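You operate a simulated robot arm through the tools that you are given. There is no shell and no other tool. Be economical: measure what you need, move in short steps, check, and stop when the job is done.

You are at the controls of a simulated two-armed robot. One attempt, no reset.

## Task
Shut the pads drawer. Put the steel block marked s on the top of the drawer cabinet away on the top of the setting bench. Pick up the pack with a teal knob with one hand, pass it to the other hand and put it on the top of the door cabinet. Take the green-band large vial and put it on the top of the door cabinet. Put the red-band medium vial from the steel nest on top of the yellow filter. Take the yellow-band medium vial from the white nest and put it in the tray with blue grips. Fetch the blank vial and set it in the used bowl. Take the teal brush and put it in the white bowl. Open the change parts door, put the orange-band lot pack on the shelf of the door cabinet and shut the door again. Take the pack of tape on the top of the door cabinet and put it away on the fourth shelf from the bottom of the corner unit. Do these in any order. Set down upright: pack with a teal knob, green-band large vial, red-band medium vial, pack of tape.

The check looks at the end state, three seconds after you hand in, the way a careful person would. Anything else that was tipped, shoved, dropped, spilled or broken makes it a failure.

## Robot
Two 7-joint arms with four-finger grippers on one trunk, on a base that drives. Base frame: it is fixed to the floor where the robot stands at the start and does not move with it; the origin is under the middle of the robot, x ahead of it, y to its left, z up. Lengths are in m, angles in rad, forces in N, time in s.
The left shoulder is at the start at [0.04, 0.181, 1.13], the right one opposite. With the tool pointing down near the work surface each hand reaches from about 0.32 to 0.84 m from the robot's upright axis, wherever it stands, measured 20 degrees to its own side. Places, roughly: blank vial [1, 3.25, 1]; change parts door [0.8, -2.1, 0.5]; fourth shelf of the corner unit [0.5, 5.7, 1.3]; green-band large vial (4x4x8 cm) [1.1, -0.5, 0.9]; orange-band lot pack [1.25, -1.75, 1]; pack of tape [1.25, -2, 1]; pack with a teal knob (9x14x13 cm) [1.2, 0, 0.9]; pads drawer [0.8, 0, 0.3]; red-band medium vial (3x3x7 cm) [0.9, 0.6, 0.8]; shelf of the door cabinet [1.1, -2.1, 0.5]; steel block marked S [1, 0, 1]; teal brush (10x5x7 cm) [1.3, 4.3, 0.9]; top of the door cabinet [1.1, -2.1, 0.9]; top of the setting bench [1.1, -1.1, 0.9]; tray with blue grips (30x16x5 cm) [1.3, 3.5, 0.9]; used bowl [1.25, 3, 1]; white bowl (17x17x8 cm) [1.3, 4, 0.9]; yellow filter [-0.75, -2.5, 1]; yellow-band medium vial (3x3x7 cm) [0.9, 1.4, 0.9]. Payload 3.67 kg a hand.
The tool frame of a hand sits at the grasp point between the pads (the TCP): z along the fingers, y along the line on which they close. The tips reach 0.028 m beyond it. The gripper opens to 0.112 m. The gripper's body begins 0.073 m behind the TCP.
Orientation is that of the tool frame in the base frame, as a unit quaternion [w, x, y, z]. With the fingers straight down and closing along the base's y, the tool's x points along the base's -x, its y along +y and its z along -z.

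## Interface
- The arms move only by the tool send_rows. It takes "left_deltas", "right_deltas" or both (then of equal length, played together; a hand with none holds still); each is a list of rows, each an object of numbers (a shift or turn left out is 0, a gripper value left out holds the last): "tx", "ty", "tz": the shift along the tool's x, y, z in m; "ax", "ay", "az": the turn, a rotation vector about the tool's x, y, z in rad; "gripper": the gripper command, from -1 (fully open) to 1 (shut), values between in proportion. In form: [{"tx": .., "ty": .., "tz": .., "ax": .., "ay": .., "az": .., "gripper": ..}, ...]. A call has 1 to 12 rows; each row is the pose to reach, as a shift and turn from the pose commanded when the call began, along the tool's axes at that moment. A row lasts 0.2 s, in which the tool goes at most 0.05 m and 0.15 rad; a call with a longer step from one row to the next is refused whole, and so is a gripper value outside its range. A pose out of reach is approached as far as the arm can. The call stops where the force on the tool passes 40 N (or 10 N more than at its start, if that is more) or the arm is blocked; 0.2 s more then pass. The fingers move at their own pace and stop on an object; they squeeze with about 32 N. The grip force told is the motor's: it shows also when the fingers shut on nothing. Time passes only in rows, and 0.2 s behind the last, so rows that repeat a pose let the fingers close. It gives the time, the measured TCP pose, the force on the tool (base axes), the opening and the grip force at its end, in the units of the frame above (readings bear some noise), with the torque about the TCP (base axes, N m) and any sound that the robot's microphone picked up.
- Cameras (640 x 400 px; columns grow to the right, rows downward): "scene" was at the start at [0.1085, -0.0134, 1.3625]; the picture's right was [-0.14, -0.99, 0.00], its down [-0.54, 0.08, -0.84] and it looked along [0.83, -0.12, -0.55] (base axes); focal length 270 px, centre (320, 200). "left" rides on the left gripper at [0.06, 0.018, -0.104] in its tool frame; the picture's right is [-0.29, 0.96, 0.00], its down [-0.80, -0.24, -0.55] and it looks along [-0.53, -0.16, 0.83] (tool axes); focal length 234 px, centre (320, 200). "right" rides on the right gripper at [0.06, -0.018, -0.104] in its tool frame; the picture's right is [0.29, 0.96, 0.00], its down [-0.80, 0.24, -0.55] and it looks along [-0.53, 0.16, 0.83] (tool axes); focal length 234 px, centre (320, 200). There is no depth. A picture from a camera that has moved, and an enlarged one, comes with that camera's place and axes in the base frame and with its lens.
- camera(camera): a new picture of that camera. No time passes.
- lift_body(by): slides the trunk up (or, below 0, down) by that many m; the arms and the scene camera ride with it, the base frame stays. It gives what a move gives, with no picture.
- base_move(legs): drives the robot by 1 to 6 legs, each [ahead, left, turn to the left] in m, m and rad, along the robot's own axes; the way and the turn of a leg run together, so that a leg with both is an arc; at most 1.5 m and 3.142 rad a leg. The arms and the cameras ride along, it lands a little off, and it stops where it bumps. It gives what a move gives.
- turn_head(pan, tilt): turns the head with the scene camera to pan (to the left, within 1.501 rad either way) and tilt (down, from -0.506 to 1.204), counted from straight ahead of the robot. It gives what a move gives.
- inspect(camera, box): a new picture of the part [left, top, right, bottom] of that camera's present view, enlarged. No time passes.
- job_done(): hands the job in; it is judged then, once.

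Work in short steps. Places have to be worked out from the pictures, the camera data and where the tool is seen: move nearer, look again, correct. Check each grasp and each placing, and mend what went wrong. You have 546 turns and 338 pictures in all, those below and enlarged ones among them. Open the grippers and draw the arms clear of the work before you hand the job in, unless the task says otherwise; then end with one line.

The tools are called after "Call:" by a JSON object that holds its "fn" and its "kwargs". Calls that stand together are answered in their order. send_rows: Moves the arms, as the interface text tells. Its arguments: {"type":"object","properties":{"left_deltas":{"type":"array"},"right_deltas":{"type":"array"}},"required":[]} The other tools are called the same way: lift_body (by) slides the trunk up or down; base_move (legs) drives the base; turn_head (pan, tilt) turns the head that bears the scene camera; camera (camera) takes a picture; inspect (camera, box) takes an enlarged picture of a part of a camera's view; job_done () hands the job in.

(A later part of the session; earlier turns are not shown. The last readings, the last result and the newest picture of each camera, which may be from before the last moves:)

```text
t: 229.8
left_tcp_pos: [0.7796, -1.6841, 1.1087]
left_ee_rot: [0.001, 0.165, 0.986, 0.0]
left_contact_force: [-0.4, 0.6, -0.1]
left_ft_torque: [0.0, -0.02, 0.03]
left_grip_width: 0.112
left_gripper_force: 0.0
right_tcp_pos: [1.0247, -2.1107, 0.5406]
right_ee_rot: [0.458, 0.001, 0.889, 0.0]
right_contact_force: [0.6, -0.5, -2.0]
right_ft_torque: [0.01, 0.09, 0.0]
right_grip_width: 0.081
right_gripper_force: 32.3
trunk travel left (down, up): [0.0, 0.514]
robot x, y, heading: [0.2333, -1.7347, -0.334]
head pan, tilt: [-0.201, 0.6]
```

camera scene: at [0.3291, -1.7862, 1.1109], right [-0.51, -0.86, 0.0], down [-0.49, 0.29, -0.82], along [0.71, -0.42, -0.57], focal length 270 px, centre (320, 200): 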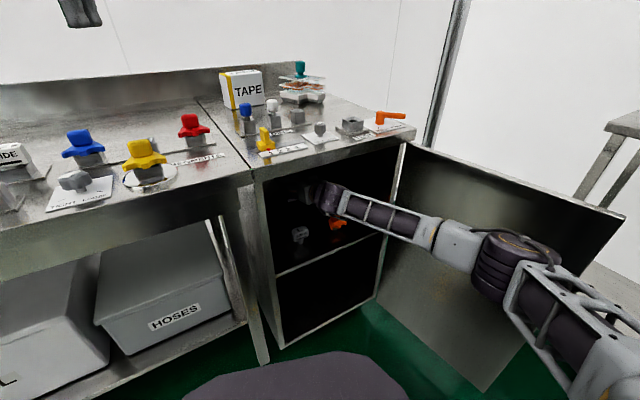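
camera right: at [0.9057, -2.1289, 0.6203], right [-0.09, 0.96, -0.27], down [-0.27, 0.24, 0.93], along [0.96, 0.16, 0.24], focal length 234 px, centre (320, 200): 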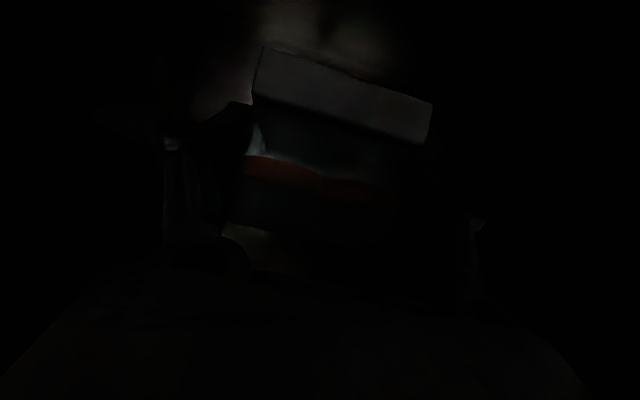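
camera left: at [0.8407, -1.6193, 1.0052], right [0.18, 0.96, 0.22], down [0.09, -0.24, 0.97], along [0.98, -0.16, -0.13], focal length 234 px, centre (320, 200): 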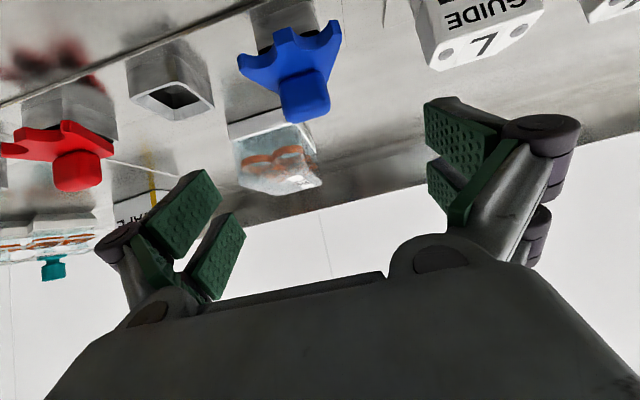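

Call:
{"fn": "send_rows", "kwargs": {"right_deltas": [{"tx": 0.0033, "tz": 0.0023}, {"tx": 0.0065, "tz": 0.0046}, {"tx": 0.0098, "tz": 0.007}, {"tx": 0.013, "tz": 0.0093}]}}

Call:
{"fn": "inspect", "kwargs": {"camera": "scene", "box": [270, 170, 370, 250]}}

```text
t: 230.8
left_tcp_pos: [0.7781, -1.6847, 1.1098]
left_ee_rot: [0.001, 0.165, 0.986, 0.0]
left_contact_force: [0.2, -0.2, -0.7]
left_ft_torque: [0.0, 0.0, -0.05]
left_grip_width: 0.1116
left_gripper_force: 0.1
right_tcp_pos: [1.024, -2.1109, 0.5275]
right_ee_rot: [0.46, 0.0, 0.888, 0.001]
right_contact_force: [-1.8, -1.5, 8.4]
right_ft_torque: [0.42, 0.4, 0.07]
right_grip_width: 0.0809
right_gripper_force: 32.0
trunk travel left (down, up): [0.0, 0.514]
robot x, y, heading: [0.2367, -1.7364, -0.333]
head pan, tilt: [-0.201, 0.6]
```

```text
5.00 times, centred on (320, 210) of scene
camera zoom: at [0.3266, -1.7857, 1.1113], right [-0.51, -0.86, 0.0], down [-0.49, 0.29, -0.83], along [0.71, -0.42, -0.56], focal length 1350 px, centre (320, 150)
```

zoom: 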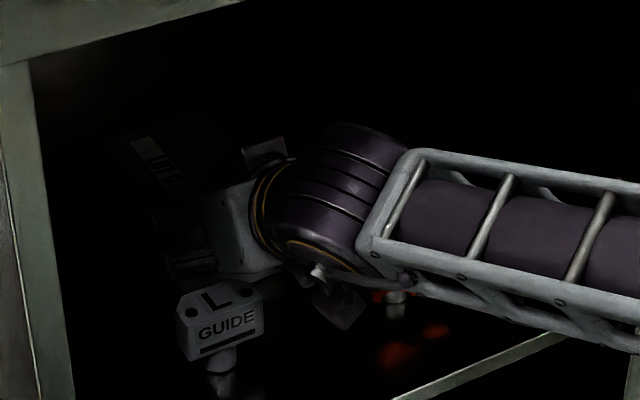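

Touchdown with 8 N. I open the gripper and raise with a reverse tilt.

Call:
{"fn": "send_rows", "kwargs": {"right_deltas": [{"gripper": 0.1}, {"gripper": -0.5}, {"gripper": -1}, {"gripper": -1}]}}

Call:
{"fn": "send_rows", "kwargs": {"right_deltas": [{"tx": -0.0163, "tz": -0.0116, "ay": -0.04}, {"tx": -0.0326, "tz": -0.0232, "ay": -0.1}, {"tx": -0.0488, "tz": -0.0348, "ay": -0.17}, {"tx": -0.0651, "tz": -0.0464, "ay": -0.24}, {"tx": -0.0773, "tz": -0.0551, "ay": -0.3}]}}

Call:
{"fn": "camera", "kwargs": {"camera": "right"}}

```text
t: 231.8
left_tcp_pos: [0.7795, -1.6852, 1.1082]
left_ee_rot: [0.003, 0.165, 0.986, -0.001]
left_contact_force: [-0.2, 0.2, -0.7]
left_ft_torque: [0.01, 0.01, 0.02]
left_grip_width: 0.1119
left_gripper_force: 0.0
right_tcp_pos: [1.0231, -2.1111, 0.5221]
right_ee_rot: [0.458, 0.0, 0.889, 0.0]
right_contact_force: [0.6, -0.9, -0.4]
right_ft_torque: [-0.03, 0.01, 0.02]
right_grip_width: 0.1121
right_gripper_force: 0.1
trunk travel left (down, up): [0.0, 0.514]
robot x, y, heading: [0.2309, -1.7337, -0.33]
head pan, tilt: [-0.201, 0.6]
```

```text
t: 233.0
left_tcp_pos: [0.7795, -1.6832, 1.108]
left_ee_rot: [0.001, 0.165, 0.986, -0.001]
left_contact_force: [0.1, 0.2, 0.5]
left_ft_torque: [-0.01, -0.02, 0.02]
left_grip_width: 0.1121
left_gripper_force: 0.0
right_tcp_pos: [1.0227, -2.112, 0.6208]
right_ee_rot: [0.587, 0.001, 0.81, -0.001]
right_contact_force: [1.4, -0.4, 2.3]
right_ft_torque: [-0.01, 0.13, 0.12]
right_grip_width: 0.1116
right_gripper_force: 0.0
trunk travel left (down, up): [0.0, 0.514]
robot x, y, heading: [0.2277, -1.7331, -0.332]
head pan, tilt: [-0.201, 0.6]
```

```text
202 pictures are left
camera right: at [0.9059, -2.1298, 0.5968], right [-0.09, 0.96, -0.27], down [-0.28, 0.24, 0.93], along [0.96, 0.16, 0.25], focal length 234 px, centre (320, 200)
```

right: 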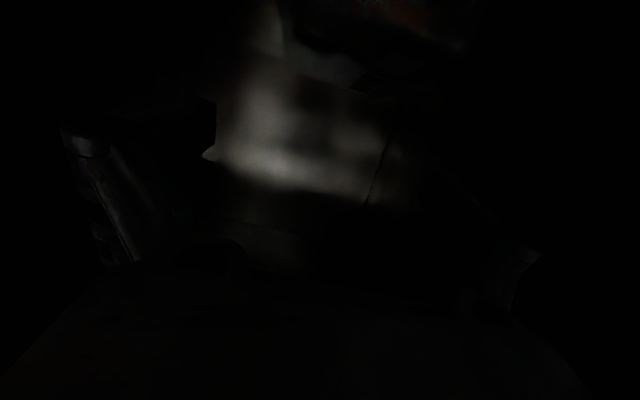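

Released. Driving straight back out of the cabinet.

Call:
{"fn": "base_move", "kwargs": {"legs": [[-0.378, -0.13, 0]]}}

Call:
{"fn": "turn_head", "kwargs": {"pan": -0.15, "tilt": 0.45}}

Call:
{"fn": "inspect", "kwargs": {"camera": "scene", "box": [160, 120, 400, 300]}}

```text
t: 235.5
left_tcp_pos: [0.3776, -1.6849, 1.1084]
left_ee_rot: [0.001, 0.167, 0.986, 0.0]
left_contact_force: [-0.4, 0.3, 0.1]
left_ft_torque: [0.02, 0.0, 0.0]
left_grip_width: 0.1118
left_gripper_force: 0.0
right_tcp_pos: [0.6191, -2.1115, 0.6194]
right_ee_rot: [0.586, 0.002, 0.81, 0.0]
right_contact_force: [0.5, -0.1, -0.6]
right_ft_torque: [0.01, 0.02, 0.0]
right_grip_width: 0.112
right_gripper_force: 0.0
trunk travel left (down, up): [0.0, 0.514]
robot x, y, heading: [-0.1721, -1.7335, -0.335]
head pan, tilt: [-0.201, 0.6]
```

```text
t: 236.2
left_tcp_pos: [0.3765, -1.6844, 1.109]
left_ee_rot: [0.002, 0.167, 0.986, 0.0]
left_contact_force: [0.2, -1.2, -0.2]
left_ft_torque: [0.03, 0.03, 0.0]
left_grip_width: 0.1121
left_gripper_force: 0.0
right_tcp_pos: [0.6194, -2.112, 0.6192]
right_ee_rot: [0.585, 0.001, 0.811, 0.0]
right_contact_force: [-0.1, 0.0, 0.2]
right_ft_torque: [-0.01, 0.01, 0.01]
right_grip_width: 0.1122
right_gripper_force: 0.0
trunk travel left (down, up): [0.0, 0.514]
robot x, y, heading: [-0.1681, -1.7326, -0.339]
head pan, tilt: [-0.15, 0.45]
```

```text
2.22 times, centred on (280, 210) of scene
camera zoom: at [-0.0698, -1.7828, 1.1246], right [-0.47, -0.88, 0.0], down [-0.39, 0.2, -0.9], along [0.8, -0.42, -0.44], focal length 600 px, centre (409, 178)
```

zoom: 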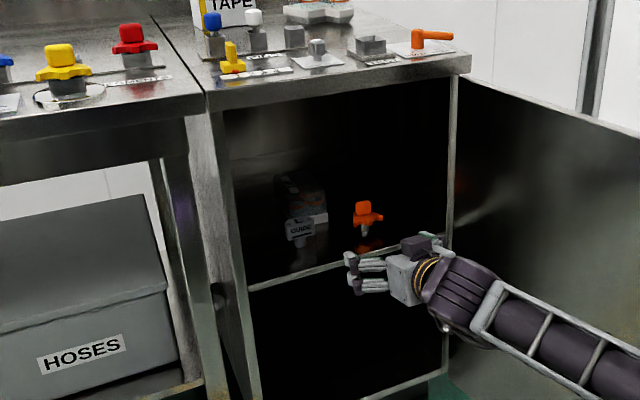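

The lot pack stands on the shelf behind the two parts, both undisturbed. Now I raise the trunk and return the right hand to vertical so I can reach over the door and push it shut from outside.

Call:
{"fn": "lift_body", "kwargs": {"by": 0.3}}

Call:
{"fn": "send_rows", "kwargs": {"right_deltas": [{"ay": 0.14, "gripper": 1}, {"ay": 0.28}, {"ay": 0.42}, {"ay": 0.56}, {"ay": 0.7}, {"ay": 0.84}, {"ay": 0.98}, {"ay": 1.12}, {"ay": 1.25}]}}

Call:
{"fn": "base_move", "kwargs": {"legs": [[0, 0, 0.335], [0, -0.15, 0]]}}

Call:
{"fn": "camera", "kwargs": {"camera": "scene"}}

```text
t: 239.2
left_tcp_pos: [0.3774, -1.6849, 1.4071]
left_ee_rot: [0.002, 0.167, 0.986, -0.001]
left_contact_force: [-0.6, 0.0, 0.5]
left_ft_torque: [0.0, 0.02, 0.0]
left_grip_width: 0.1119
left_gripper_force: 0.0
right_tcp_pos: [0.6188, -2.1113, 0.9177]
right_ee_rot: [0.585, 0.002, 0.811, -0.001]
right_contact_force: [0.3, 0.3, 0.8]
right_ft_torque: [0.01, -0.03, 0.01]
right_grip_width: 0.1119
right_gripper_force: 0.1
trunk travel left (down, up): [-0.3, 0.214]
robot x, y, heading: [-0.1714, -1.7314, -0.336]
head pan, tilt: [-0.15, 0.45]
```

```text
t: 241.2
left_tcp_pos: [0.3771, -1.6833, 1.4077]
left_ee_rot: [0.002, 0.168, 0.986, -0.001]
left_contact_force: [0.5, 0.7, -0.6]
left_ft_torque: [-0.05, 0.0, -0.01]
left_grip_width: 0.1122
left_gripper_force: 0.0
right_tcp_pos: [0.5198, -2.0849, 0.8855]
right_ee_rot: [0.022, 0.002, 1.0, 0.0]
right_contact_force: [-0.5, 0.1, 1.0]
right_ft_torque: [-0.02, 0.03, -0.01]
right_grip_width: 0.0
right_gripper_force: 31.7
right hand out of reach, approached as far as the arm can: row 6, 7, 8, 9
trunk travel left (down, up): [-0.3, 0.214]
robot x, y, heading: [-0.1682, -1.7351, -0.34]
head pan, tilt: [-0.15, 0.45]
```

```text
t: 243.7
left_tcp_pos: [0.3308, -1.6549, 1.4081]
left_ee_rot: [0.001, -0.001, 1.0, 0.0]
left_contact_force: [0.0, 0.6, 0.3]
left_ft_torque: [-0.02, 0.04, 0.04]
left_grip_width: 0.1119
left_gripper_force: 0.0
right_tcp_pos: [0.5981, -1.9864, 0.8866]
right_ee_rot: [0.023, -0.166, 0.986, 0.005]
right_contact_force: [0.0, 1.2, -0.3]
right_ft_torque: [-0.02, 0.02, 0.01]
right_grip_width: 0.0
right_gripper_force: 31.6
trunk travel left (down, up): [-0.3, 0.214]
robot x, y, heading: [-0.1693, -1.883, 0.004]
head pan, tilt: [-0.15, 0.45]
```

```text
200 pictures are left
camera scene: at [-0.0588, -1.8953, 1.4233], right [-0.15, -0.99, 0.0], down [-0.43, 0.06, -0.9], along [0.89, -0.13, -0.44], focal length 270 px, centre (320, 200)
```

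scene: 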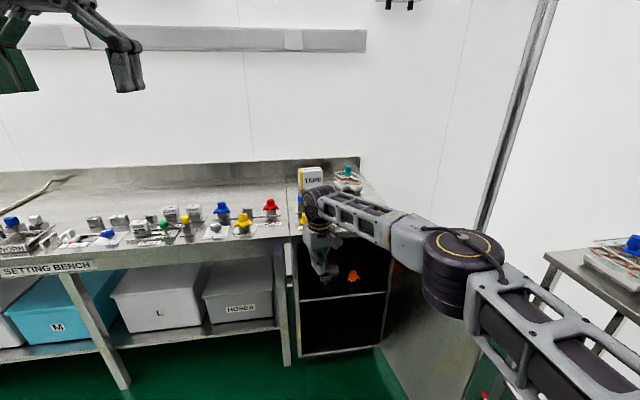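

I raise the hand above the door's top and move it across to the outer side.

Call:
{"fn": "send_rows", "kwargs": {"right_deltas": [{"tz": -0.04}, {"tz": -0.08}, {"tz": -0.12}, {"tz": -0.12, "tx": 0.024, "ty": -0.038}, {"tz": -0.12, "tx": 0.047, "ty": -0.076}, {"tz": -0.12, "tx": 0.071, "ty": -0.114}, {"tz": -0.12, "tx": 0.094, "ty": -0.152}, {"tz": -0.12, "tx": 0.118, "ty": -0.19}, {"tz": -0.12, "tx": 0.142, "ty": -0.229}, {"tz": -0.12, "tx": 0.165, "ty": -0.267}, {"tz": -0.12, "tx": 0.189, "ty": -0.305}]}}

Call:
{"fn": "base_move", "kwargs": {"legs": [[0, -0.15, 0]]}}

Call:
{"fn": "turn_head", "kwargs": {"pan": -0.6, "tilt": 0.6}}

Call:
{"fn": "camera", "kwargs": {"camera": "scene"}}

```text
t: 246.1
left_tcp_pos: [0.3274, -1.6614, 1.41]
left_ee_rot: [0.003, 0.0, 1.0, 0.002]
left_contact_force: [-1.8, -2.1, 0.1]
left_ft_torque: [0.1, -0.1, 0.0]
left_grip_width: 0.112
left_gripper_force: 0.0
right_tcp_pos: [0.4798, -2.2815, 1.0058]
right_ee_rot: [0.022, -0.138, 0.99, 0.003]
right_contact_force: [-0.4, 1.2, 0.5]
right_ft_torque: [-0.08, -0.02, 0.0]
right_grip_width: 0.0
right_gripper_force: 31.8
right hand out of reach, approached as far as the arm can: row 8, 9, 10, 11
trunk travel left (down, up): [-0.3, 0.214]
robot x, y, heading: [-0.1742, -1.8808, 0.003]
head pan, tilt: [-0.15, 0.45]
```

```text
t: 247.5
left_tcp_pos: [0.3308, -1.8051, 1.4078]
left_ee_rot: [0.001, -0.002, 1.0, -0.001]
left_contact_force: [-0.5, 0.2, 0.6]
left_ft_torque: [-0.02, 0.04, 0.0]
left_grip_width: 0.1117
left_gripper_force: 0.1
right_tcp_pos: [0.4823, -2.4273, 1.0062]
right_ee_rot: [0.021, -0.138, 0.99, 0.0]
right_contact_force: [0.5, 0.3, 0.4]
right_ft_torque: [-0.02, -0.03, -0.04]
right_grip_width: 0.0002
right_gripper_force: 32.9
trunk travel left (down, up): [-0.3, 0.214]
robot x, y, heading: [-0.1638, -2.0311, 0.001]
head pan, tilt: [-0.15, 0.45]
```

```text
t: 248.4
left_tcp_pos: [0.3312, -1.8041, 1.4069]
left_ee_rot: [0.002, -0.002, 1.0, 0.0]
left_contact_force: [-0.1, 0.6, 0.5]
left_ft_torque: [-0.01, -0.01, 0.0]
left_grip_width: 0.112
left_gripper_force: 0.0
right_tcp_pos: [0.4816, -2.4276, 1.0056]
right_ee_rot: [0.021, -0.138, 0.99, 0.002]
right_contact_force: [-0.3, 0.6, 0.4]
right_ft_torque: [-0.04, -0.01, -0.01]
right_grip_width: 0.0
right_gripper_force: 32.2
trunk travel left (down, up): [-0.3, 0.214]
robot x, y, heading: [-0.1704, -2.0298, -0.0]
head pan, tilt: [-0.6, 0.6]
```

```text
199 pictures are left
camera scene: at [-0.0765, -2.0821, 1.4098], right [-0.56, -0.83, 0.0], down [-0.47, 0.32, -0.83], along [0.68, -0.46, -0.56], focal length 270 px, centre (320, 200)
```

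scene: 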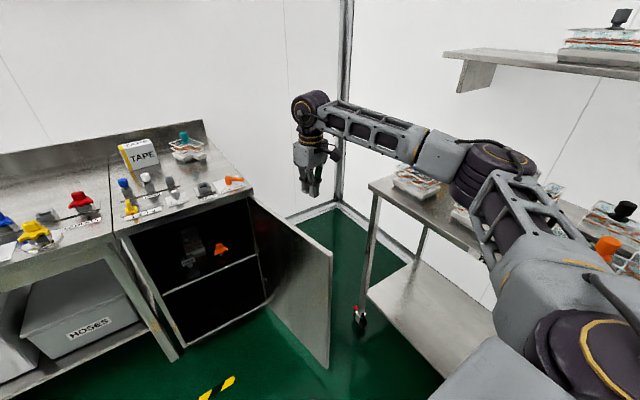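

The hand is right above the door's top edge (the door stands at ≈100°). I can pinch the top edge instead. I'll check with the wrist camera.

Call:
{"fn": "camera", "kwargs": {"camera": "right"}}

```text
198 pictures are left
camera right: at [0.4245, -2.4627, 1.1074], right [-0.54, 0.84, -0.02], down [0.68, 0.44, 0.59], along [0.5, 0.31, -0.81], focal length 234 px, centre (320, 200)
```

right: 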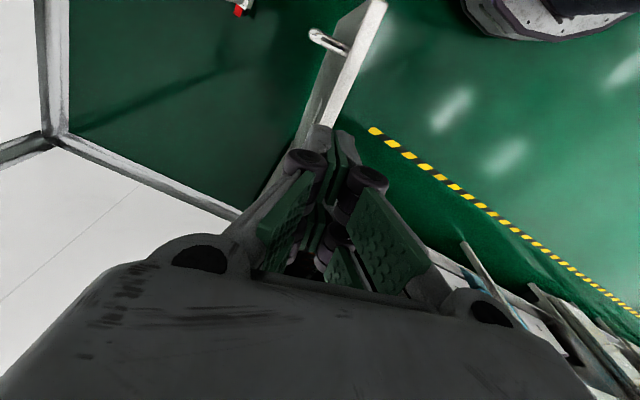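

The door's top edge passes y≈-2.413 at the hand's x. I open, align and lower over the edge, then pinch it.

Call:
{"fn": "send_rows", "kwargs": {"right_deltas": [{"tx": -0.004, "ty": 0.0135, "gripper": -0.3}, {"tx": -0.004, "ty": 0.0135, "tz": 0.0}, {"tx": -0.004, "ty": 0.0135, "tz": 0.045}, {"tx": -0.004, "ty": 0.0135, "tz": 0.09}, {"tx": -0.004, "ty": 0.0135, "tz": 0.135}, {"tx": -0.004, "ty": 0.0135, "tz": 0.17}]}}

Call:
{"fn": "camera", "kwargs": {"camera": "right"}}

```text
t: 249.8
left_tcp_pos: [0.3326, -1.8058, 1.4077]
left_ee_rot: [0.001, -0.001, 1.0, 0.0]
left_contact_force: [1.1, -0.4, 0.4]
left_ft_torque: [0.02, 0.01, -0.02]
left_grip_width: 0.1121
left_gripper_force: 0.1
right_tcp_pos: [0.4893, -2.413, 0.8351]
right_ee_rot: [0.021, -0.139, 0.99, 0.001]
right_contact_force: [0.8, 1.0, -1.0]
right_ft_torque: [0.0, -0.01, 0.02]
right_grip_width: 0.0729
right_gripper_force: 0.1
trunk travel left (down, up): [-0.3, 0.214]
robot x, y, heading: [-0.1725, -2.0343, 0.004]
head pan, tilt: [-0.6, 0.6]
```

```text
197 pictures are left
camera right: at [0.4323, -2.448, 0.9367], right [-0.54, 0.84, -0.02], down [0.68, 0.44, 0.59], along [0.5, 0.31, -0.81], focal length 234 px, centre (320, 200)
```

right: 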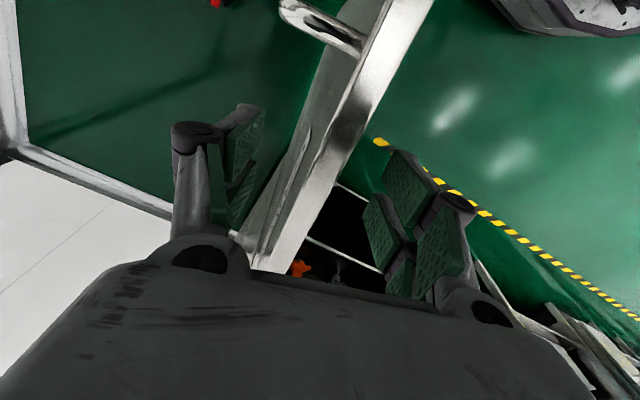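

The door edge is between the fingers. I lower 3.5 cm and close on it.

Call:
{"fn": "send_rows", "kwargs": {"right_deltas": [{"tz": 0.018}, {"tz": 0.035}, {"tz": 0.035, "gripper": 1}, {"tz": 0.035}, {"tz": 0.035}]}}

```text
t: 251.0
left_tcp_pos: [0.3315, -1.8079, 1.4069]
left_ee_rot: [0.002, -0.001, 1.0, -0.001]
left_contact_force: [-1.2, -0.3, -0.3]
left_ft_torque: [-0.03, 0.01, -0.02]
left_grip_width: 0.1118
left_gripper_force: 0.0
right_tcp_pos: [0.4909, -2.4145, 0.8023]
right_ee_rot: [0.022, -0.136, 0.99, 0.001]
right_contact_force: [2.6, -5.8, 2.1]
right_ft_torque: [-0.1, 0.45, -2.1]
right_grip_width: 0.0224
right_gripper_force: 44.5
trunk travel left (down, up): [-0.3, 0.214]
robot x, y, heading: [-0.1702, -2.0347, 0.008]
head pan, tilt: [-0.6, 0.6]
```

The door panel is pinched (22 mm). I swing it closed along the arc, turning the hand with it.

Call:
{"fn": "send_rows", "kwargs": {"right_deltas": [{"tx": -0.0046, "ty": 0.0345, "az": 0.105}, {"tx": -0.0127, "ty": 0.0664, "az": 0.205}, {"tx": -0.0239, "ty": 0.0975, "az": 0.305}, {"tx": -0.0382, "ty": 0.1273, "az": 0.405}, {"tx": -0.0553, "ty": 0.1554, "az": 0.505}, {"tx": -0.0752, "ty": 0.1817, "az": 0.605}, {"tx": -0.0977, "ty": 0.2059, "az": 0.705}]}}

Call:
{"fn": "camera", "kwargs": {"camera": "scene"}}

```text
t: 252.7
left_tcp_pos: [0.332, -1.8063, 1.407]
left_ee_rot: [0.001, -0.001, 1.0, -0.001]
left_contact_force: [-0.9, 0.3, 0.5]
left_ft_torque: [-0.07, -0.04, -0.01]
left_grip_width: 0.1119
left_gripper_force: 0.1
right_tcp_pos: [0.5275, -2.1997, 0.8029]
right_ee_rot: [0.02, 0.217, 0.976, 0.003]
right_contact_force: [3.6, -9.8, -10.1]
right_ft_torque: [0.47, 0.79, -1.98]
right_grip_width: 0.0209
right_gripper_force: 44.8
trunk travel left (down, up): [-0.3, 0.214]
robot x, y, heading: [-0.1693, -2.0286, -0.0]
head pan, tilt: [-0.6, 0.6]
stopped in row 7 (right hand): the force on the tool passed its limit at 42 N (the readings are from after the stop); the commanded pose is now the measured one
```

```text
196 pictures are left
camera scene: at [-0.0763, -2.0823, 1.4097], right [-0.56, -0.83, 0.0], down [-0.47, 0.32, -0.83], along [0.68, -0.47, -0.56], focal length 270 px, centre (320, 200)
```

scene: 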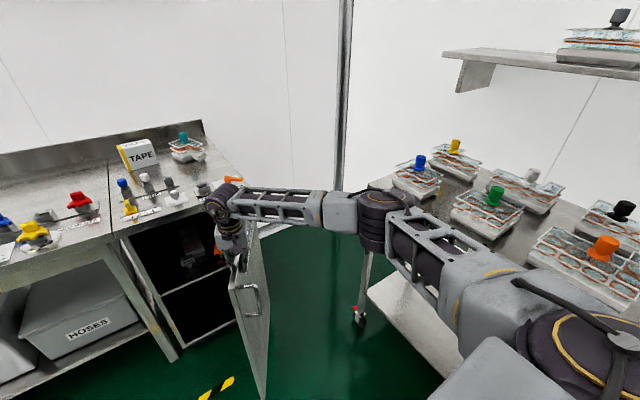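

Continuing the arc to about 39°.

Call:
{"fn": "send_rows", "kwargs": {"right_deltas": [{"tx": -0.0034, "ty": 0.0316, "az": 0.1}, {"tx": -0.0102, "ty": 0.0637, "az": 0.2}, {"tx": -0.0199, "ty": 0.0948, "az": 0.3}, {"tx": -0.0327, "ty": 0.1248, "az": 0.4}]}}

Call:
{"fn": "camera", "kwargs": {"camera": "scene"}}

```text
t: 253.5
left_tcp_pos: [0.3314, -1.8067, 1.4079]
left_ee_rot: [0.001, -0.001, 1.0, -0.001]
left_contact_force: [-0.8, 1.1, 0.6]
left_ft_torque: [-0.04, -0.08, -0.01]
left_grip_width: 0.1121
left_gripper_force: 0.1
right_tcp_pos: [0.5813, -2.1273, 0.8026]
right_ee_rot: [0.019, 0.353, 0.935, 0.003]
right_contact_force: [0.1, -8.0, -13.1]
right_ft_torque: [0.86, 0.72, -1.94]
right_grip_width: 0.0204
right_gripper_force: 44.9
right hand out of reach, approached as far as the arm can: row 4
trunk travel left (down, up): [-0.3, 0.214]
robot x, y, heading: [-0.1695, -2.0292, 0.003]
head pan, tilt: [-0.6, 0.6]
stopped in row 4 (right hand): the force on the tool passed its limit at 48 N (the readings are from after the stop); the commanded pose is now the measured one
```

```text
195 pictures are left
camera scene: at [-0.0764, -2.0819, 1.4099], right [-0.57, -0.82, 0.0], down [-0.47, 0.32, -0.83], along [0.68, -0.47, -0.56], focal length 270 px, centre (320, 200)
```

scene: 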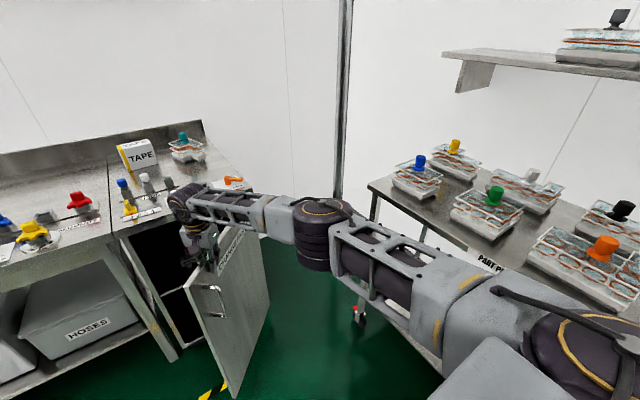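

About 45°. I release the edge, lift clear, and move to the outside of the door to push it the rest of the way.

Call:
{"fn": "send_rows", "kwargs": {"right_deltas": [{"gripper": 0.2}, {"gripper": -0.3}, {"gripper": -0.3}, {"tz": -0.04}, {"tz": -0.08}, {"tz": -0.11}, {"tz": -0.11, "tx": 0.04, "ty": -0.01, "gripper": 1}, {"tz": -0.11, "tx": 0.08, "ty": -0.02}, {"tz": -0.11, "tx": 0.12, "ty": -0.03}, {"tz": -0.11, "tx": 0.135, "ty": -0.03}]}}

Call:
{"fn": "camera", "kwargs": {"camera": "scene"}}

```text
t: 255.7
left_tcp_pos: [0.3315, -1.8071, 1.4078]
left_ee_rot: [0.002, -0.001, 1.0, -0.001]
left_contact_force: [-0.1, 0.7, -0.7]
left_ft_torque: [0.0, 0.02, 0.01]
left_grip_width: 0.1119
left_gripper_force: 0.0
right_tcp_pos: [0.4555, -2.0571, 0.9088]
right_ee_rot: [0.021, 0.349, 0.937, 0.005]
right_contact_force: [-0.3, 0.2, -0.7]
right_ft_torque: [-0.02, -0.01, -0.01]
right_grip_width: 0.0
right_gripper_force: 32.0
trunk travel left (down, up): [-0.3, 0.214]
robot x, y, heading: [-0.1704, -2.032, 0.004]
head pan, tilt: [-0.6, 0.6]
```

```text
194 pictures are left
camera scene: at [-0.0763, -2.0828, 1.4098], right [-0.56, -0.83, 0.0], down [-0.47, 0.32, -0.82], along [0.68, -0.47, -0.57], focal length 270 px, centre (320, 200)
```

scene: 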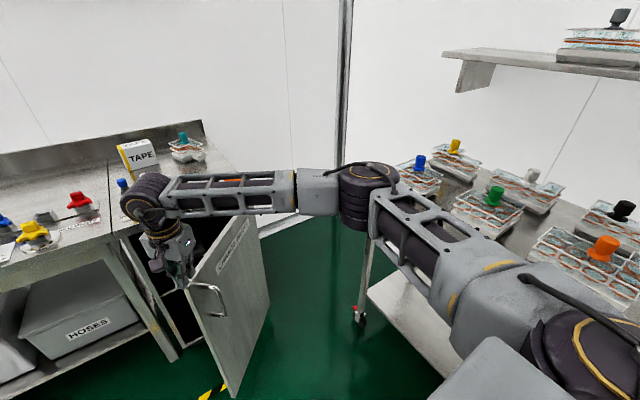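

I shift 6 cm further right so I'm outside the door panel, then lower.

Call:
{"fn": "send_rows", "kwargs": {"right_deltas": [{"tx": -0.02, "ty": -0.022}, {"tx": -0.04, "ty": -0.045}, {"tx": -0.04, "ty": -0.045, "tz": 0.045}, {"tx": -0.04, "ty": -0.045, "tz": 0.09}, {"tx": -0.04, "ty": -0.045, "tz": 0.135}, {"tx": -0.04, "ty": -0.045, "tz": 0.18}, {"tx": -0.04, "ty": -0.045, "tz": 0.21}]}}

Call:
{"fn": "camera", "kwargs": {"camera": "scene"}}

```text
t: 257.3
left_tcp_pos: [0.3321, -1.8072, 1.4062]
left_ee_rot: [0.002, -0.001, 1.0, 0.0]
left_contact_force: [0.4, -0.4, 0.2]
left_ft_torque: [-0.03, -0.03, 0.01]
left_grip_width: 0.1121
left_gripper_force: 0.1
right_tcp_pos: [0.4659, -2.1201, 0.6998]
right_ee_rot: [0.022, 0.349, 0.937, 0.006]
right_contact_force: [-1.2, -0.1, 1.0]
right_ft_torque: [0.01, 0.02, -0.02]
right_grip_width: 0.0002
right_gripper_force: 31.9
trunk travel left (down, up): [-0.3, 0.214]
robot x, y, heading: [-0.1691, -2.0312, -0.003]
head pan, tilt: [-0.6, 0.6]
```

```text
193 pictures are left
camera scene: at [-0.0762, -2.083, 1.4098], right [-0.56, -0.83, 0.0], down [-0.47, 0.32, -0.82], along [0.68, -0.47, -0.57], focal length 270 px, centre (320, 200)
```

scene: 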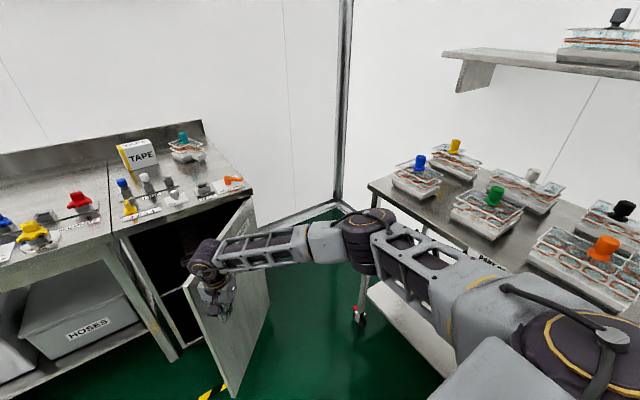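

The hand is outside the panel. I drive forward to push the door shut.

Call:
{"fn": "base_move", "kwargs": {"legs": [[0.3, 0, 0]]}}

Call:
{"fn": "camera", "kwargs": {"camera": "scene"}}

```text
t: 258.2
left_tcp_pos: [0.3527, -1.8052, 1.4087]
left_ee_rot: [0.002, -0.001, 1.0, -0.002]
left_contact_force: [-0.3, 0.7, -0.6]
left_ft_torque: [-0.06, 0.05, 0.01]
left_grip_width: 0.112
left_gripper_force: 0.0
right_tcp_pos: [0.4801, -2.1083, 0.6968]
right_ee_rot: [0.014, 0.34, 0.94, 0.008]
right_contact_force: [0.1, 0.1, 0.7]
right_ft_torque: [0.02, 0.01, -0.01]
right_grip_width: 0.0
right_gripper_force: 31.6
trunk travel left (down, up): [-0.3, 0.214]
robot x, y, heading: [-0.1462, -2.0278, 0.004]
head pan, tilt: [-0.6, 0.6]
stopped in leg 1: the force on the tool passed its limit at 53 N (the readings are from after the stop); the commanded pose is now the measured one
```

```text
192 pictures are left
camera scene: at [-0.0534, -2.082, 1.4098], right [-0.56, -0.83, 0.0], down [-0.47, 0.32, -0.82], along [0.68, -0.47, -0.57], focal length 270 px, centre (320, 200)
```

scene: 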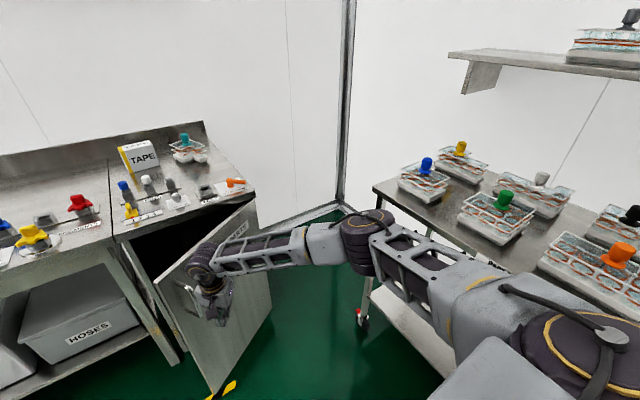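

The bump swung the door further. I now push with the arm in small steps.

Call:
{"fn": "send_rows", "kwargs": {"right_deltas": [{"tx": -0.0154, "ty": 0.0128}, {"tx": -0.0308, "ty": 0.0256}, {"tx": -0.0461, "ty": 0.0384}, {"tx": -0.0615, "ty": 0.0512}, {"tx": -0.0769, "ty": 0.064}, {"tx": -0.0923, "ty": 0.0768}, {"tx": -0.1077, "ty": 0.0896}, {"tx": -0.123, "ty": 0.1024}]}}

Call:
{"fn": "camera", "kwargs": {"camera": "scene"}}

```text
t: 260.0
left_tcp_pos: [0.3542, -1.8056, 1.408]
left_ee_rot: [0.003, -0.001, 1.0, -0.001]
left_contact_force: [0.9, 0.9, -0.5]
left_ft_torque: [-0.03, 0.0, -0.04]
left_grip_width: 0.1121
left_gripper_force: 0.0
right_tcp_pos: [0.5944, -2.1194, 0.711]
right_ee_rot: [0.014, 0.34, 0.94, 0.008]
right_contact_force: [0.1, 0.1, 0.0]
right_ft_torque: [-0.01, 0.0, 0.03]
right_grip_width: 0.0
right_gripper_force: 32.7
right hand out of reach, approached as far as the arm can: row 6, 7, 8
trunk travel left (down, up): [-0.3, 0.214]
robot x, y, heading: [-0.1453, -2.0311, -0.001]
head pan, tilt: [-0.6, 0.6]
```

```text
191 pictures are left
camera scene: at [-0.0532, -2.0819, 1.4098], right [-0.56, -0.83, 0.0], down [-0.47, 0.32, -0.83], along [0.68, -0.47, -0.56], focal length 270 px, centre (320, 200)
```

scene: 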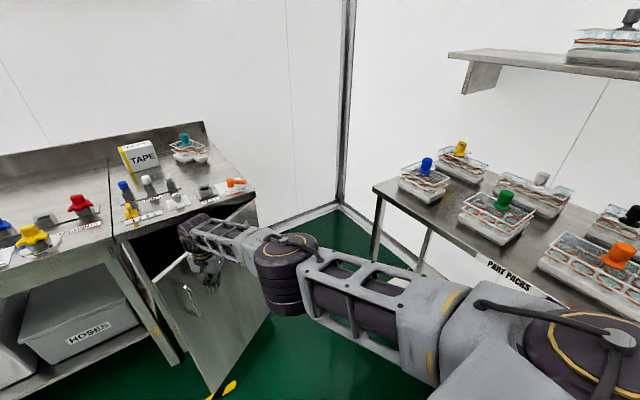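

Call:
{"fn": "base_move", "kwargs": {"legs": [[0.05, 0, 0], [0.05, 0, 0], [0.05, 0, 0], [0.05, 0, 0]]}}

Call:
{"fn": "camera", "kwargs": {"camera": "scene"}}

```text
t: 262.5
left_tcp_pos: [0.5197, -1.8098, 1.4152]
left_ee_rot: [0.008, 0.002, 1.0, -0.001]
left_contact_force: [-0.8, -0.3, 0.4]
left_ft_torque: [0.0, -0.02, 0.02]
left_grip_width: 0.1118
left_gripper_force: 0.1
right_tcp_pos: [0.756, -2.1173, 0.7223]
right_ee_rot: [0.003, 0.346, 0.938, 0.003]
right_contact_force: [-65.9, -4.4, 39.0]
right_ft_torque: [-0.3, -8.51, -1.51]
right_grip_width: 0.0
right_gripper_force: 31.8
trunk travel left (down, up): [-0.3, 0.214]
robot x, y, heading: [0.033, -2.03, -0.005]
head pan, tilt: [-0.6, 0.6]
stopped in leg 4: the force on the tool passed its limit at 255 N (the readings are from after the stop); the commanded pose is now the measured one
```

```text
190 pictures are left
camera scene: at [0.1101, -2.0839, 1.4107], right [-0.57, -0.82, -0.01], down [-0.46, 0.32, -0.83], along [0.68, -0.47, -0.56], focal length 270 px, centre (320, 200)
```

scene: 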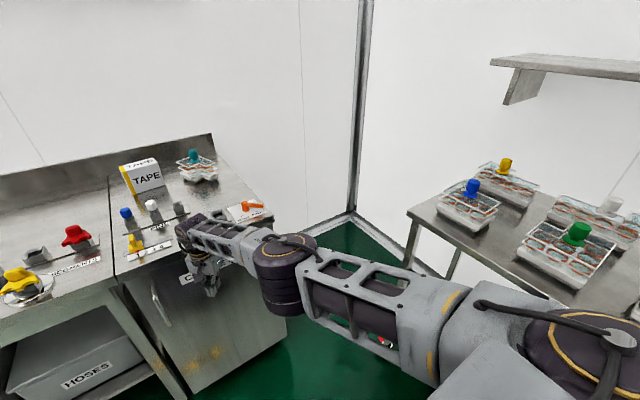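

The door is shut (hard stop). I back off at once and check it.

Call:
{"fn": "base_move", "kwargs": {"legs": [[-0.12, 0, 0]]}}

Call:
{"fn": "inspect", "kwargs": {"camera": "scene", "box": [40, 130, 300, 400]}}

```text
t: 263.8
left_tcp_pos: [0.413, -1.8084, 1.41]
left_ee_rot: [0.004, 0.001, 1.0, 0.0]
left_contact_force: [0.2, 0.0, -0.1]
left_ft_torque: [-0.01, -0.03, 0.02]
left_grip_width: 0.1123
left_gripper_force: 0.0
right_tcp_pos: [0.6435, -2.1186, 0.7136]
right_ee_rot: [0.0, 0.345, 0.939, 0.002]
right_contact_force: [0.4, -0.5, -0.3]
right_ft_torque: [0.0, -0.01, 0.01]
right_grip_width: 0.0
right_gripper_force: 31.5
trunk travel left (down, up): [-0.3, 0.214]
robot x, y, heading: [-0.0869, -2.0322, -0.003]
head pan, tilt: [-0.6, 0.6]
```

```text
1.48 times, centred on (170, 265) of scene
camera zoom: at [0.0039, -2.0828, 1.4098], right [-0.57, -0.82, 0.0], down [-0.47, 0.32, -0.83], along [0.68, -0.47, -0.56], focal length 400 px, centre (542, 104)
```

zoom: 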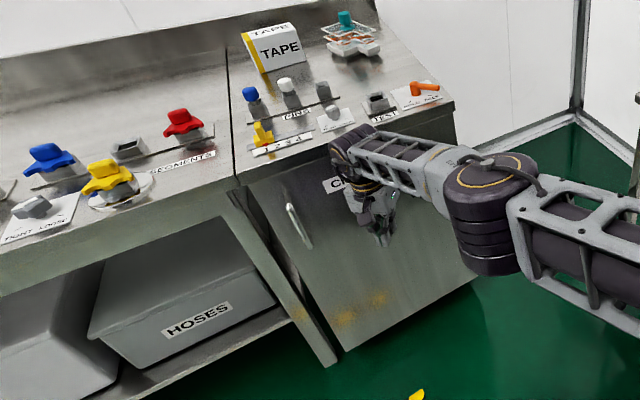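

The door looks flush. I raise and tidy the right arm before going for the tape box.

Call:
{"fn": "send_rows", "kwargs": {"right_deltas": [{"tz": -0.045}, {"tz": -0.09}, {"tz": -0.135}, {"tz": -0.18}, {"tz": -0.225}, {"tz": -0.27}, {"tz": -0.315}, {"tz": -0.36}, {"tz": -0.4}]}}

Call:
{"fn": "send_rows", "kwargs": {"right_deltas": [{"tx": 0.0, "ty": -0.04, "az": -0.1}, {"tx": 0.01, "ty": -0.08, "az": -0.2}, {"tx": 0.02, "ty": -0.12, "az": -0.3}, {"tx": 0.03, "ty": -0.16, "az": -0.4}, {"tx": 0.04, "ty": -0.2, "az": -0.5}, {"tx": 0.05, "ty": -0.24, "az": -0.6}, {"tx": 0.06, "ty": -0.28, "az": -0.7}]}}

Call:
{"fn": "turn_head", "kwargs": {"pan": -0.1, "tilt": 0.6}}

Call:
{"fn": "camera", "kwargs": {"camera": "scene"}}

```text
t: 265.8
left_tcp_pos: [0.4111, -1.808, 1.4095]
left_ee_rot: [0.004, 0.001, 1.0, -0.002]
left_contact_force: [-1.1, 0.3, -0.1]
left_ft_torque: [-0.01, 0.02, -0.01]
left_grip_width: 0.1121
left_gripper_force: 0.2
right_tcp_pos: [0.6433, -2.121, 1.1132]
right_ee_rot: [-0.001, 0.345, 0.939, 0.002]
right_contact_force: [-0.2, 0.3, 0.1]
right_ft_torque: [-0.02, 0.03, 0.0]
right_grip_width: 0.0
right_gripper_force: 31.8
trunk travel left (down, up): [-0.3, 0.214]
robot x, y, heading: [-0.0863, -2.0319, 0.002]
head pan, tilt: [-0.6, 0.6]
```

```text
t: 267.4
left_tcp_pos: [0.4117, -1.8094, 1.4098]
left_ee_rot: [0.005, 0.001, 1.0, -0.001]
left_contact_force: [0.1, -0.6, 0.1]
left_ft_torque: [0.0, -0.05, -0.03]
left_grip_width: 0.112
left_gripper_force: 0.0
right_tcp_pos: [0.4134, -2.2944, 1.1117]
right_ee_rot: [0.001, 0.002, 1.0, 0.002]
right_contact_force: [-0.7, 0.9, -0.2]
right_ft_torque: [-0.01, -0.01, 0.0]
right_grip_width: 0.0002
right_gripper_force: 32.6
trunk travel left (down, up): [-0.3, 0.214]
robot x, y, heading: [-0.0881, -2.0319, -0.002]
head pan, tilt: [-0.6, 0.6]
```

```text
t: 268.3
left_tcp_pos: [0.4127, -1.808, 1.4109]
left_ee_rot: [0.004, 0.001, 1.0, -0.002]
left_contact_force: [-1.0, 0.2, 0.5]
left_ft_torque: [0.0, 0.02, 0.03]
left_grip_width: 0.1121
left_gripper_force: 0.0
right_tcp_pos: [0.4173, -2.2943, 1.1123]
right_ee_rot: [-0.001, 0.003, 1.0, 0.002]
right_contact_force: [0.0, 1.3, 0.1]
right_ft_torque: [0.01, -0.01, 0.0]
right_grip_width: 0.0001
right_gripper_force: 32.2
trunk travel left (down, up): [-0.3, 0.214]
robot x, y, heading: [-0.0867, -2.0308, -0.007]
head pan, tilt: [-0.099, 0.6]
```

```text
188 pictures are left
camera scene: at [0.0194, -2.042, 1.4098], right [-0.1, -0.99, 0.0], down [-0.56, 0.06, -0.82], along [0.82, -0.08, -0.57], focal length 270 px, centre (320, 200)
```

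scene: 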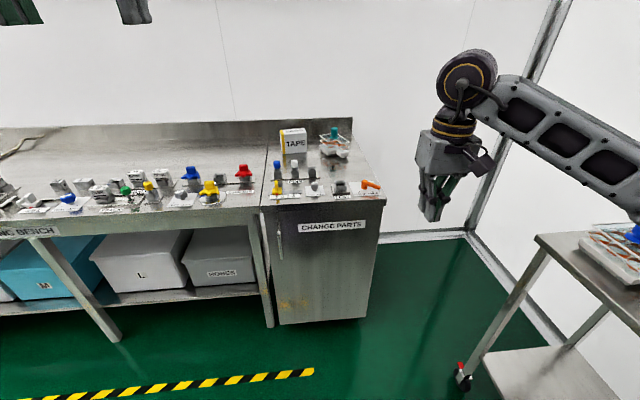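

The door is shut flush. Now I take the side stance (facing -y) beside the tape, turning the left hand's roll as before.

Call:
{"fn": "base_move", "kwargs": {"legs": [[0, 0.34, 0], [0, 0, -1.564], [0, 0.3, 0], [0, 0.21, 0]]}}

Call:
{"fn": "send_rows", "kwargs": {"left_deltas": [{"az": -0.14, "tz": 0.03}, {"az": -0.28, "tz": 0.06}, {"az": -0.42, "tz": 0.09}, {"az": -0.56, "tz": 0.12}, {"az": -0.7, "tz": 0.15}, {"az": -0.84, "tz": 0.18}, {"az": -0.98, "tz": 0.21}, {"az": -1.12, "tz": 0.23}, {"az": -1.26, "tz": 0.23}, {"az": -1.4, "tz": 0.23}, {"az": -1.5, "tz": 0.23}, {"az": -1.571, "tz": 0.23}]}}

Call:
{"fn": "turn_head", "kwargs": {"pan": 0.9, "tilt": 0.7}}

Call:
{"fn": "camera", "kwargs": {"camera": "scene"}}

```text
t: 277.8
left_tcp_pos: [0.6515, -2.1883, 1.4104]
left_ee_rot: [0.002, 0.706, 0.708, -0.002]
left_contact_force: [-0.1, 0.4, 0.0]
left_ft_torque: [0.01, 0.01, 0.0]
left_grip_width: 0.1119
left_gripper_force: 0.0
right_tcp_pos: [0.1662, -2.1966, 1.1127]
right_ee_rot: [0.002, 0.707, 0.707, 0.001]
right_contact_force: [-0.2, 0.1, 0.3]
right_ft_torque: [0.03, 0.01, 0.02]
right_grip_width: 0.0
right_gripper_force: 32.0
trunk travel left (down, up): [-0.3, 0.214]
robot x, y, heading: [0.4268, -1.6883, -1.568]
head pan, tilt: [-0.099, 0.6]
```

```text
t: 280.4
left_tcp_pos: [0.6527, -2.1907, 1.1792]
left_ee_rot: [0.0, -0.003, 1.0, -0.003]
left_contact_force: [-0.6, 0.1, 0.9]
left_ft_torque: [0.0, 0.03, 0.01]
left_grip_width: 0.1121
left_gripper_force: 0.0
right_tcp_pos: [0.1656, -2.1965, 1.1126]
right_ee_rot: [0.001, 0.707, 0.707, 0.001]
right_contact_force: [0.5, 0.4, -0.2]
right_ft_torque: [0.02, 0.0, 0.01]
right_grip_width: 0.0
right_gripper_force: 31.7
trunk travel left (down, up): [-0.3, 0.214]
robot x, y, heading: [0.4262, -1.6893, -1.566]
head pan, tilt: [-0.099, 0.6]
```

```text
t: 281.6
left_tcp_pos: [0.6516, -2.1898, 1.1782]
left_ee_rot: [-0.001, -0.001, 1.0, -0.003]
left_contact_force: [-0.2, 0.0, 0.5]
left_ft_torque: [-0.02, 0.03, 0.01]
left_grip_width: 0.1123
left_gripper_force: 0.1
right_tcp_pos: [0.1652, -2.1967, 1.1118]
right_ee_rot: [0.001, 0.707, 0.707, 0.001]
right_contact_force: [0.2, 0.2, -0.2]
right_ft_torque: [0.0, -0.03, 0.02]
right_grip_width: 0.0
right_gripper_force: 31.7
trunk travel left (down, up): [-0.3, 0.214]
robot x, y, heading: [0.4262, -1.6917, -1.568]
head pan, tilt: [0.901, 0.7]
```

```text
187 pictures are left
camera scene: at [0.4928, -1.7635, 1.4012], right [-0.62, -0.79, 0.0], down [-0.51, 0.4, -0.76], along [0.6, -0.47, -0.64], focal length 270 px, centre (320, 200)
```

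scene: 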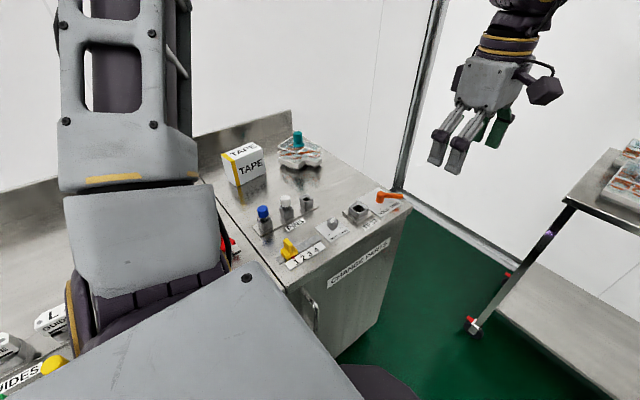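

Swinging the left hand over the tape while finishing its roll.

Call:
{"fn": "send_rows", "kwargs": {"left_deltas": [{"tx": -0.045, "ty": 0.012, "az": -0.14}, {"tx": -0.09, "ty": 0.024, "az": -0.28}, {"tx": -0.135, "ty": 0.036, "az": -0.42}, {"tx": -0.18, "ty": 0.048, "az": -0.56}, {"tx": -0.225, "ty": 0.06, "az": -0.7}, {"tx": -0.27, "ty": 0.072, "az": -0.84}, {"tx": -0.315, "ty": 0.084, "az": -0.98}, {"tx": -0.36, "ty": 0.096, "az": -1.12}, {"tx": -0.405, "ty": 0.108, "az": -1.26}, {"tx": -0.45, "ty": 0.12, "az": -1.4}, {"tx": -0.495, "ty": 0.132, "az": -1.55}, {"tx": -0.54, "ty": 0.144, "az": -1.7}]}}

Call:
{"fn": "camera", "kwargs": {"camera": "left"}}

```text
t: 284.2
left_tcp_pos: [1.1936, -2.0437, 1.176]
left_ee_rot: [0.004, 0.754, -0.657, 0.001]
left_contact_force: [0.0, -0.2, 0.4]
left_ft_torque: [0.02, 0.04, -0.01]
left_grip_width: 0.1122
left_gripper_force: 0.1
right_tcp_pos: [0.1678, -2.1965, 1.1119]
right_ee_rot: [0.0, 0.707, 0.707, 0.001]
right_contact_force: [0.4, 0.2, 0.0]
right_ft_torque: [0.01, -0.01, 0.02]
right_grip_width: 0.0
right_gripper_force: 31.8
trunk travel left (down, up): [-0.3, 0.214]
robot x, y, heading: [0.4279, -1.6916, -1.567]
head pan, tilt: [0.901, 0.7]
```

```text
186 pictures are left
camera left: at [1.1833, -2.1052, 1.2798], right [-0.99, 0.16, 0.0], down [0.13, 0.83, 0.55], along [0.08, 0.54, -0.84], focal length 234 px, centre (320, 200)
```

left: 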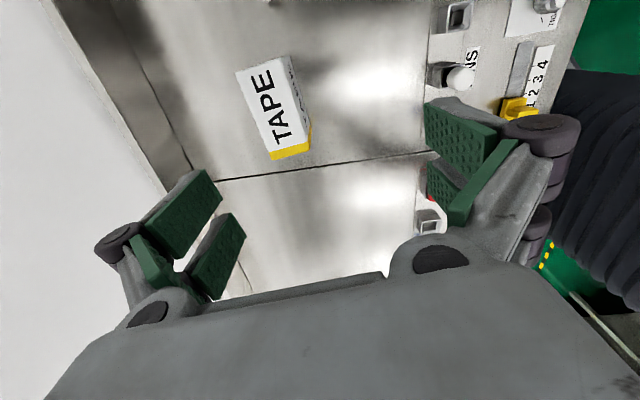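

The tape's top is centred near (1.25, -2.041), with its depth about 5 cm. I align with an 8-cm opening and go down to just above it.

Call:
{"fn": "send_rows", "kwargs": {"left_deltas": [{"tx": 0.002, "ty": -0.028, "gripper": -0.43}, {"tx": 0.0047, "ty": -0.056}, {"tx": 0.0047, "ty": -0.056, "tz": 0.045}, {"tx": 0.0047, "ty": -0.056, "tz": 0.09}, {"tx": 0.0047, "ty": -0.056, "tz": 0.135}, {"tx": 0.0047, "ty": -0.056, "tz": 0.17}]}}

Call:
{"fn": "camera", "kwargs": {"camera": "left"}}

```text
t: 285.6
left_tcp_pos: [1.2469, -2.0429, 1.0066]
left_ee_rot: [0.004, 0.753, -0.658, 0.002]
left_contact_force: [-0.5, -0.4, 0.4]
left_ft_torque: [-0.02, -0.01, -0.02]
left_grip_width: 0.0802
left_gripper_force: 0.1
right_tcp_pos: [0.1668, -2.1963, 1.1123]
right_ee_rot: [0.0, 0.707, 0.707, 0.0]
right_contact_force: [0.6, -0.1, 0.0]
right_ft_torque: [0.01, 0.01, -0.04]
right_grip_width: 0.0
right_gripper_force: 32.4
trunk travel left (down, up): [-0.3, 0.214]
robot x, y, heading: [0.4276, -1.6887, -1.569]
head pan, tilt: [0.901, 0.7]
```

```text
185 pictures are left
camera left: at [1.2364, -2.1051, 1.1103], right [-0.99, 0.16, 0.0], down [0.13, 0.83, 0.55], along [0.09, 0.54, -0.84], focal length 234 px, centre (320, 200)
```

left: 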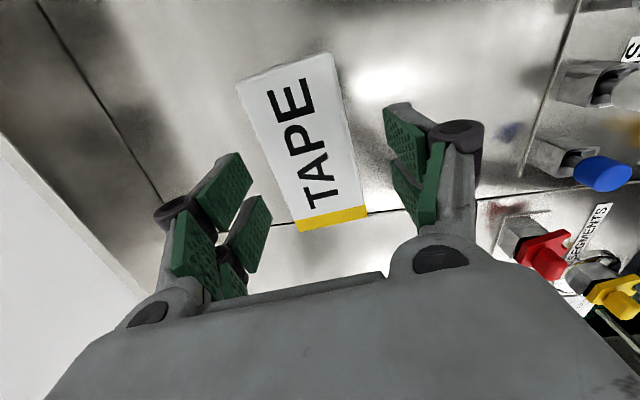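

Well centred. Down 7.5 cm and close.

Call:
{"fn": "send_rows", "kwargs": {"left_deltas": [{"tz": 0.035}, {"tz": 0.06}, {"tz": 0.075}, {"tz": 0.075, "gripper": 1}, {"tz": 0.075}, {"tz": 0.075}]}}

Call:
{"fn": "camera", "kwargs": {"camera": "left"}}

```text
t: 287.0
left_tcp_pos: [1.2469, -2.0443, 0.9327]
left_ee_rot: [0.004, 0.753, -0.658, 0.002]
left_contact_force: [1.7, -0.3, 1.4]
left_ft_torque: [-0.06, -0.18, 0.05]
left_grip_width: 0.0597
left_gripper_force: 31.9
right_tcp_pos: [0.1664, -2.1967, 1.1113]
right_ee_rot: [0.001, 0.707, 0.707, 0.001]
right_contact_force: [-0.4, 0.4, 0.3]
right_ft_torque: [0.03, -0.04, 0.02]
right_grip_width: 0.0001
right_gripper_force: 32.1
trunk travel left (down, up): [-0.3, 0.214]
robot x, y, heading: [0.4286, -1.688, -1.566]
head pan, tilt: [0.901, 0.7]
```

```text
184 pictures are left
camera left: at [1.2367, -2.1046, 1.0357], right [-0.99, 0.16, 0.0], down [0.13, 0.83, 0.55], along [0.09, 0.54, -0.84], focal length 234 px, centre (320, 200)
```

left: 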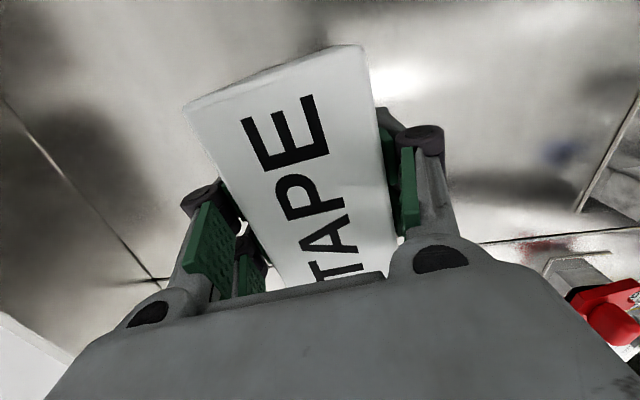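

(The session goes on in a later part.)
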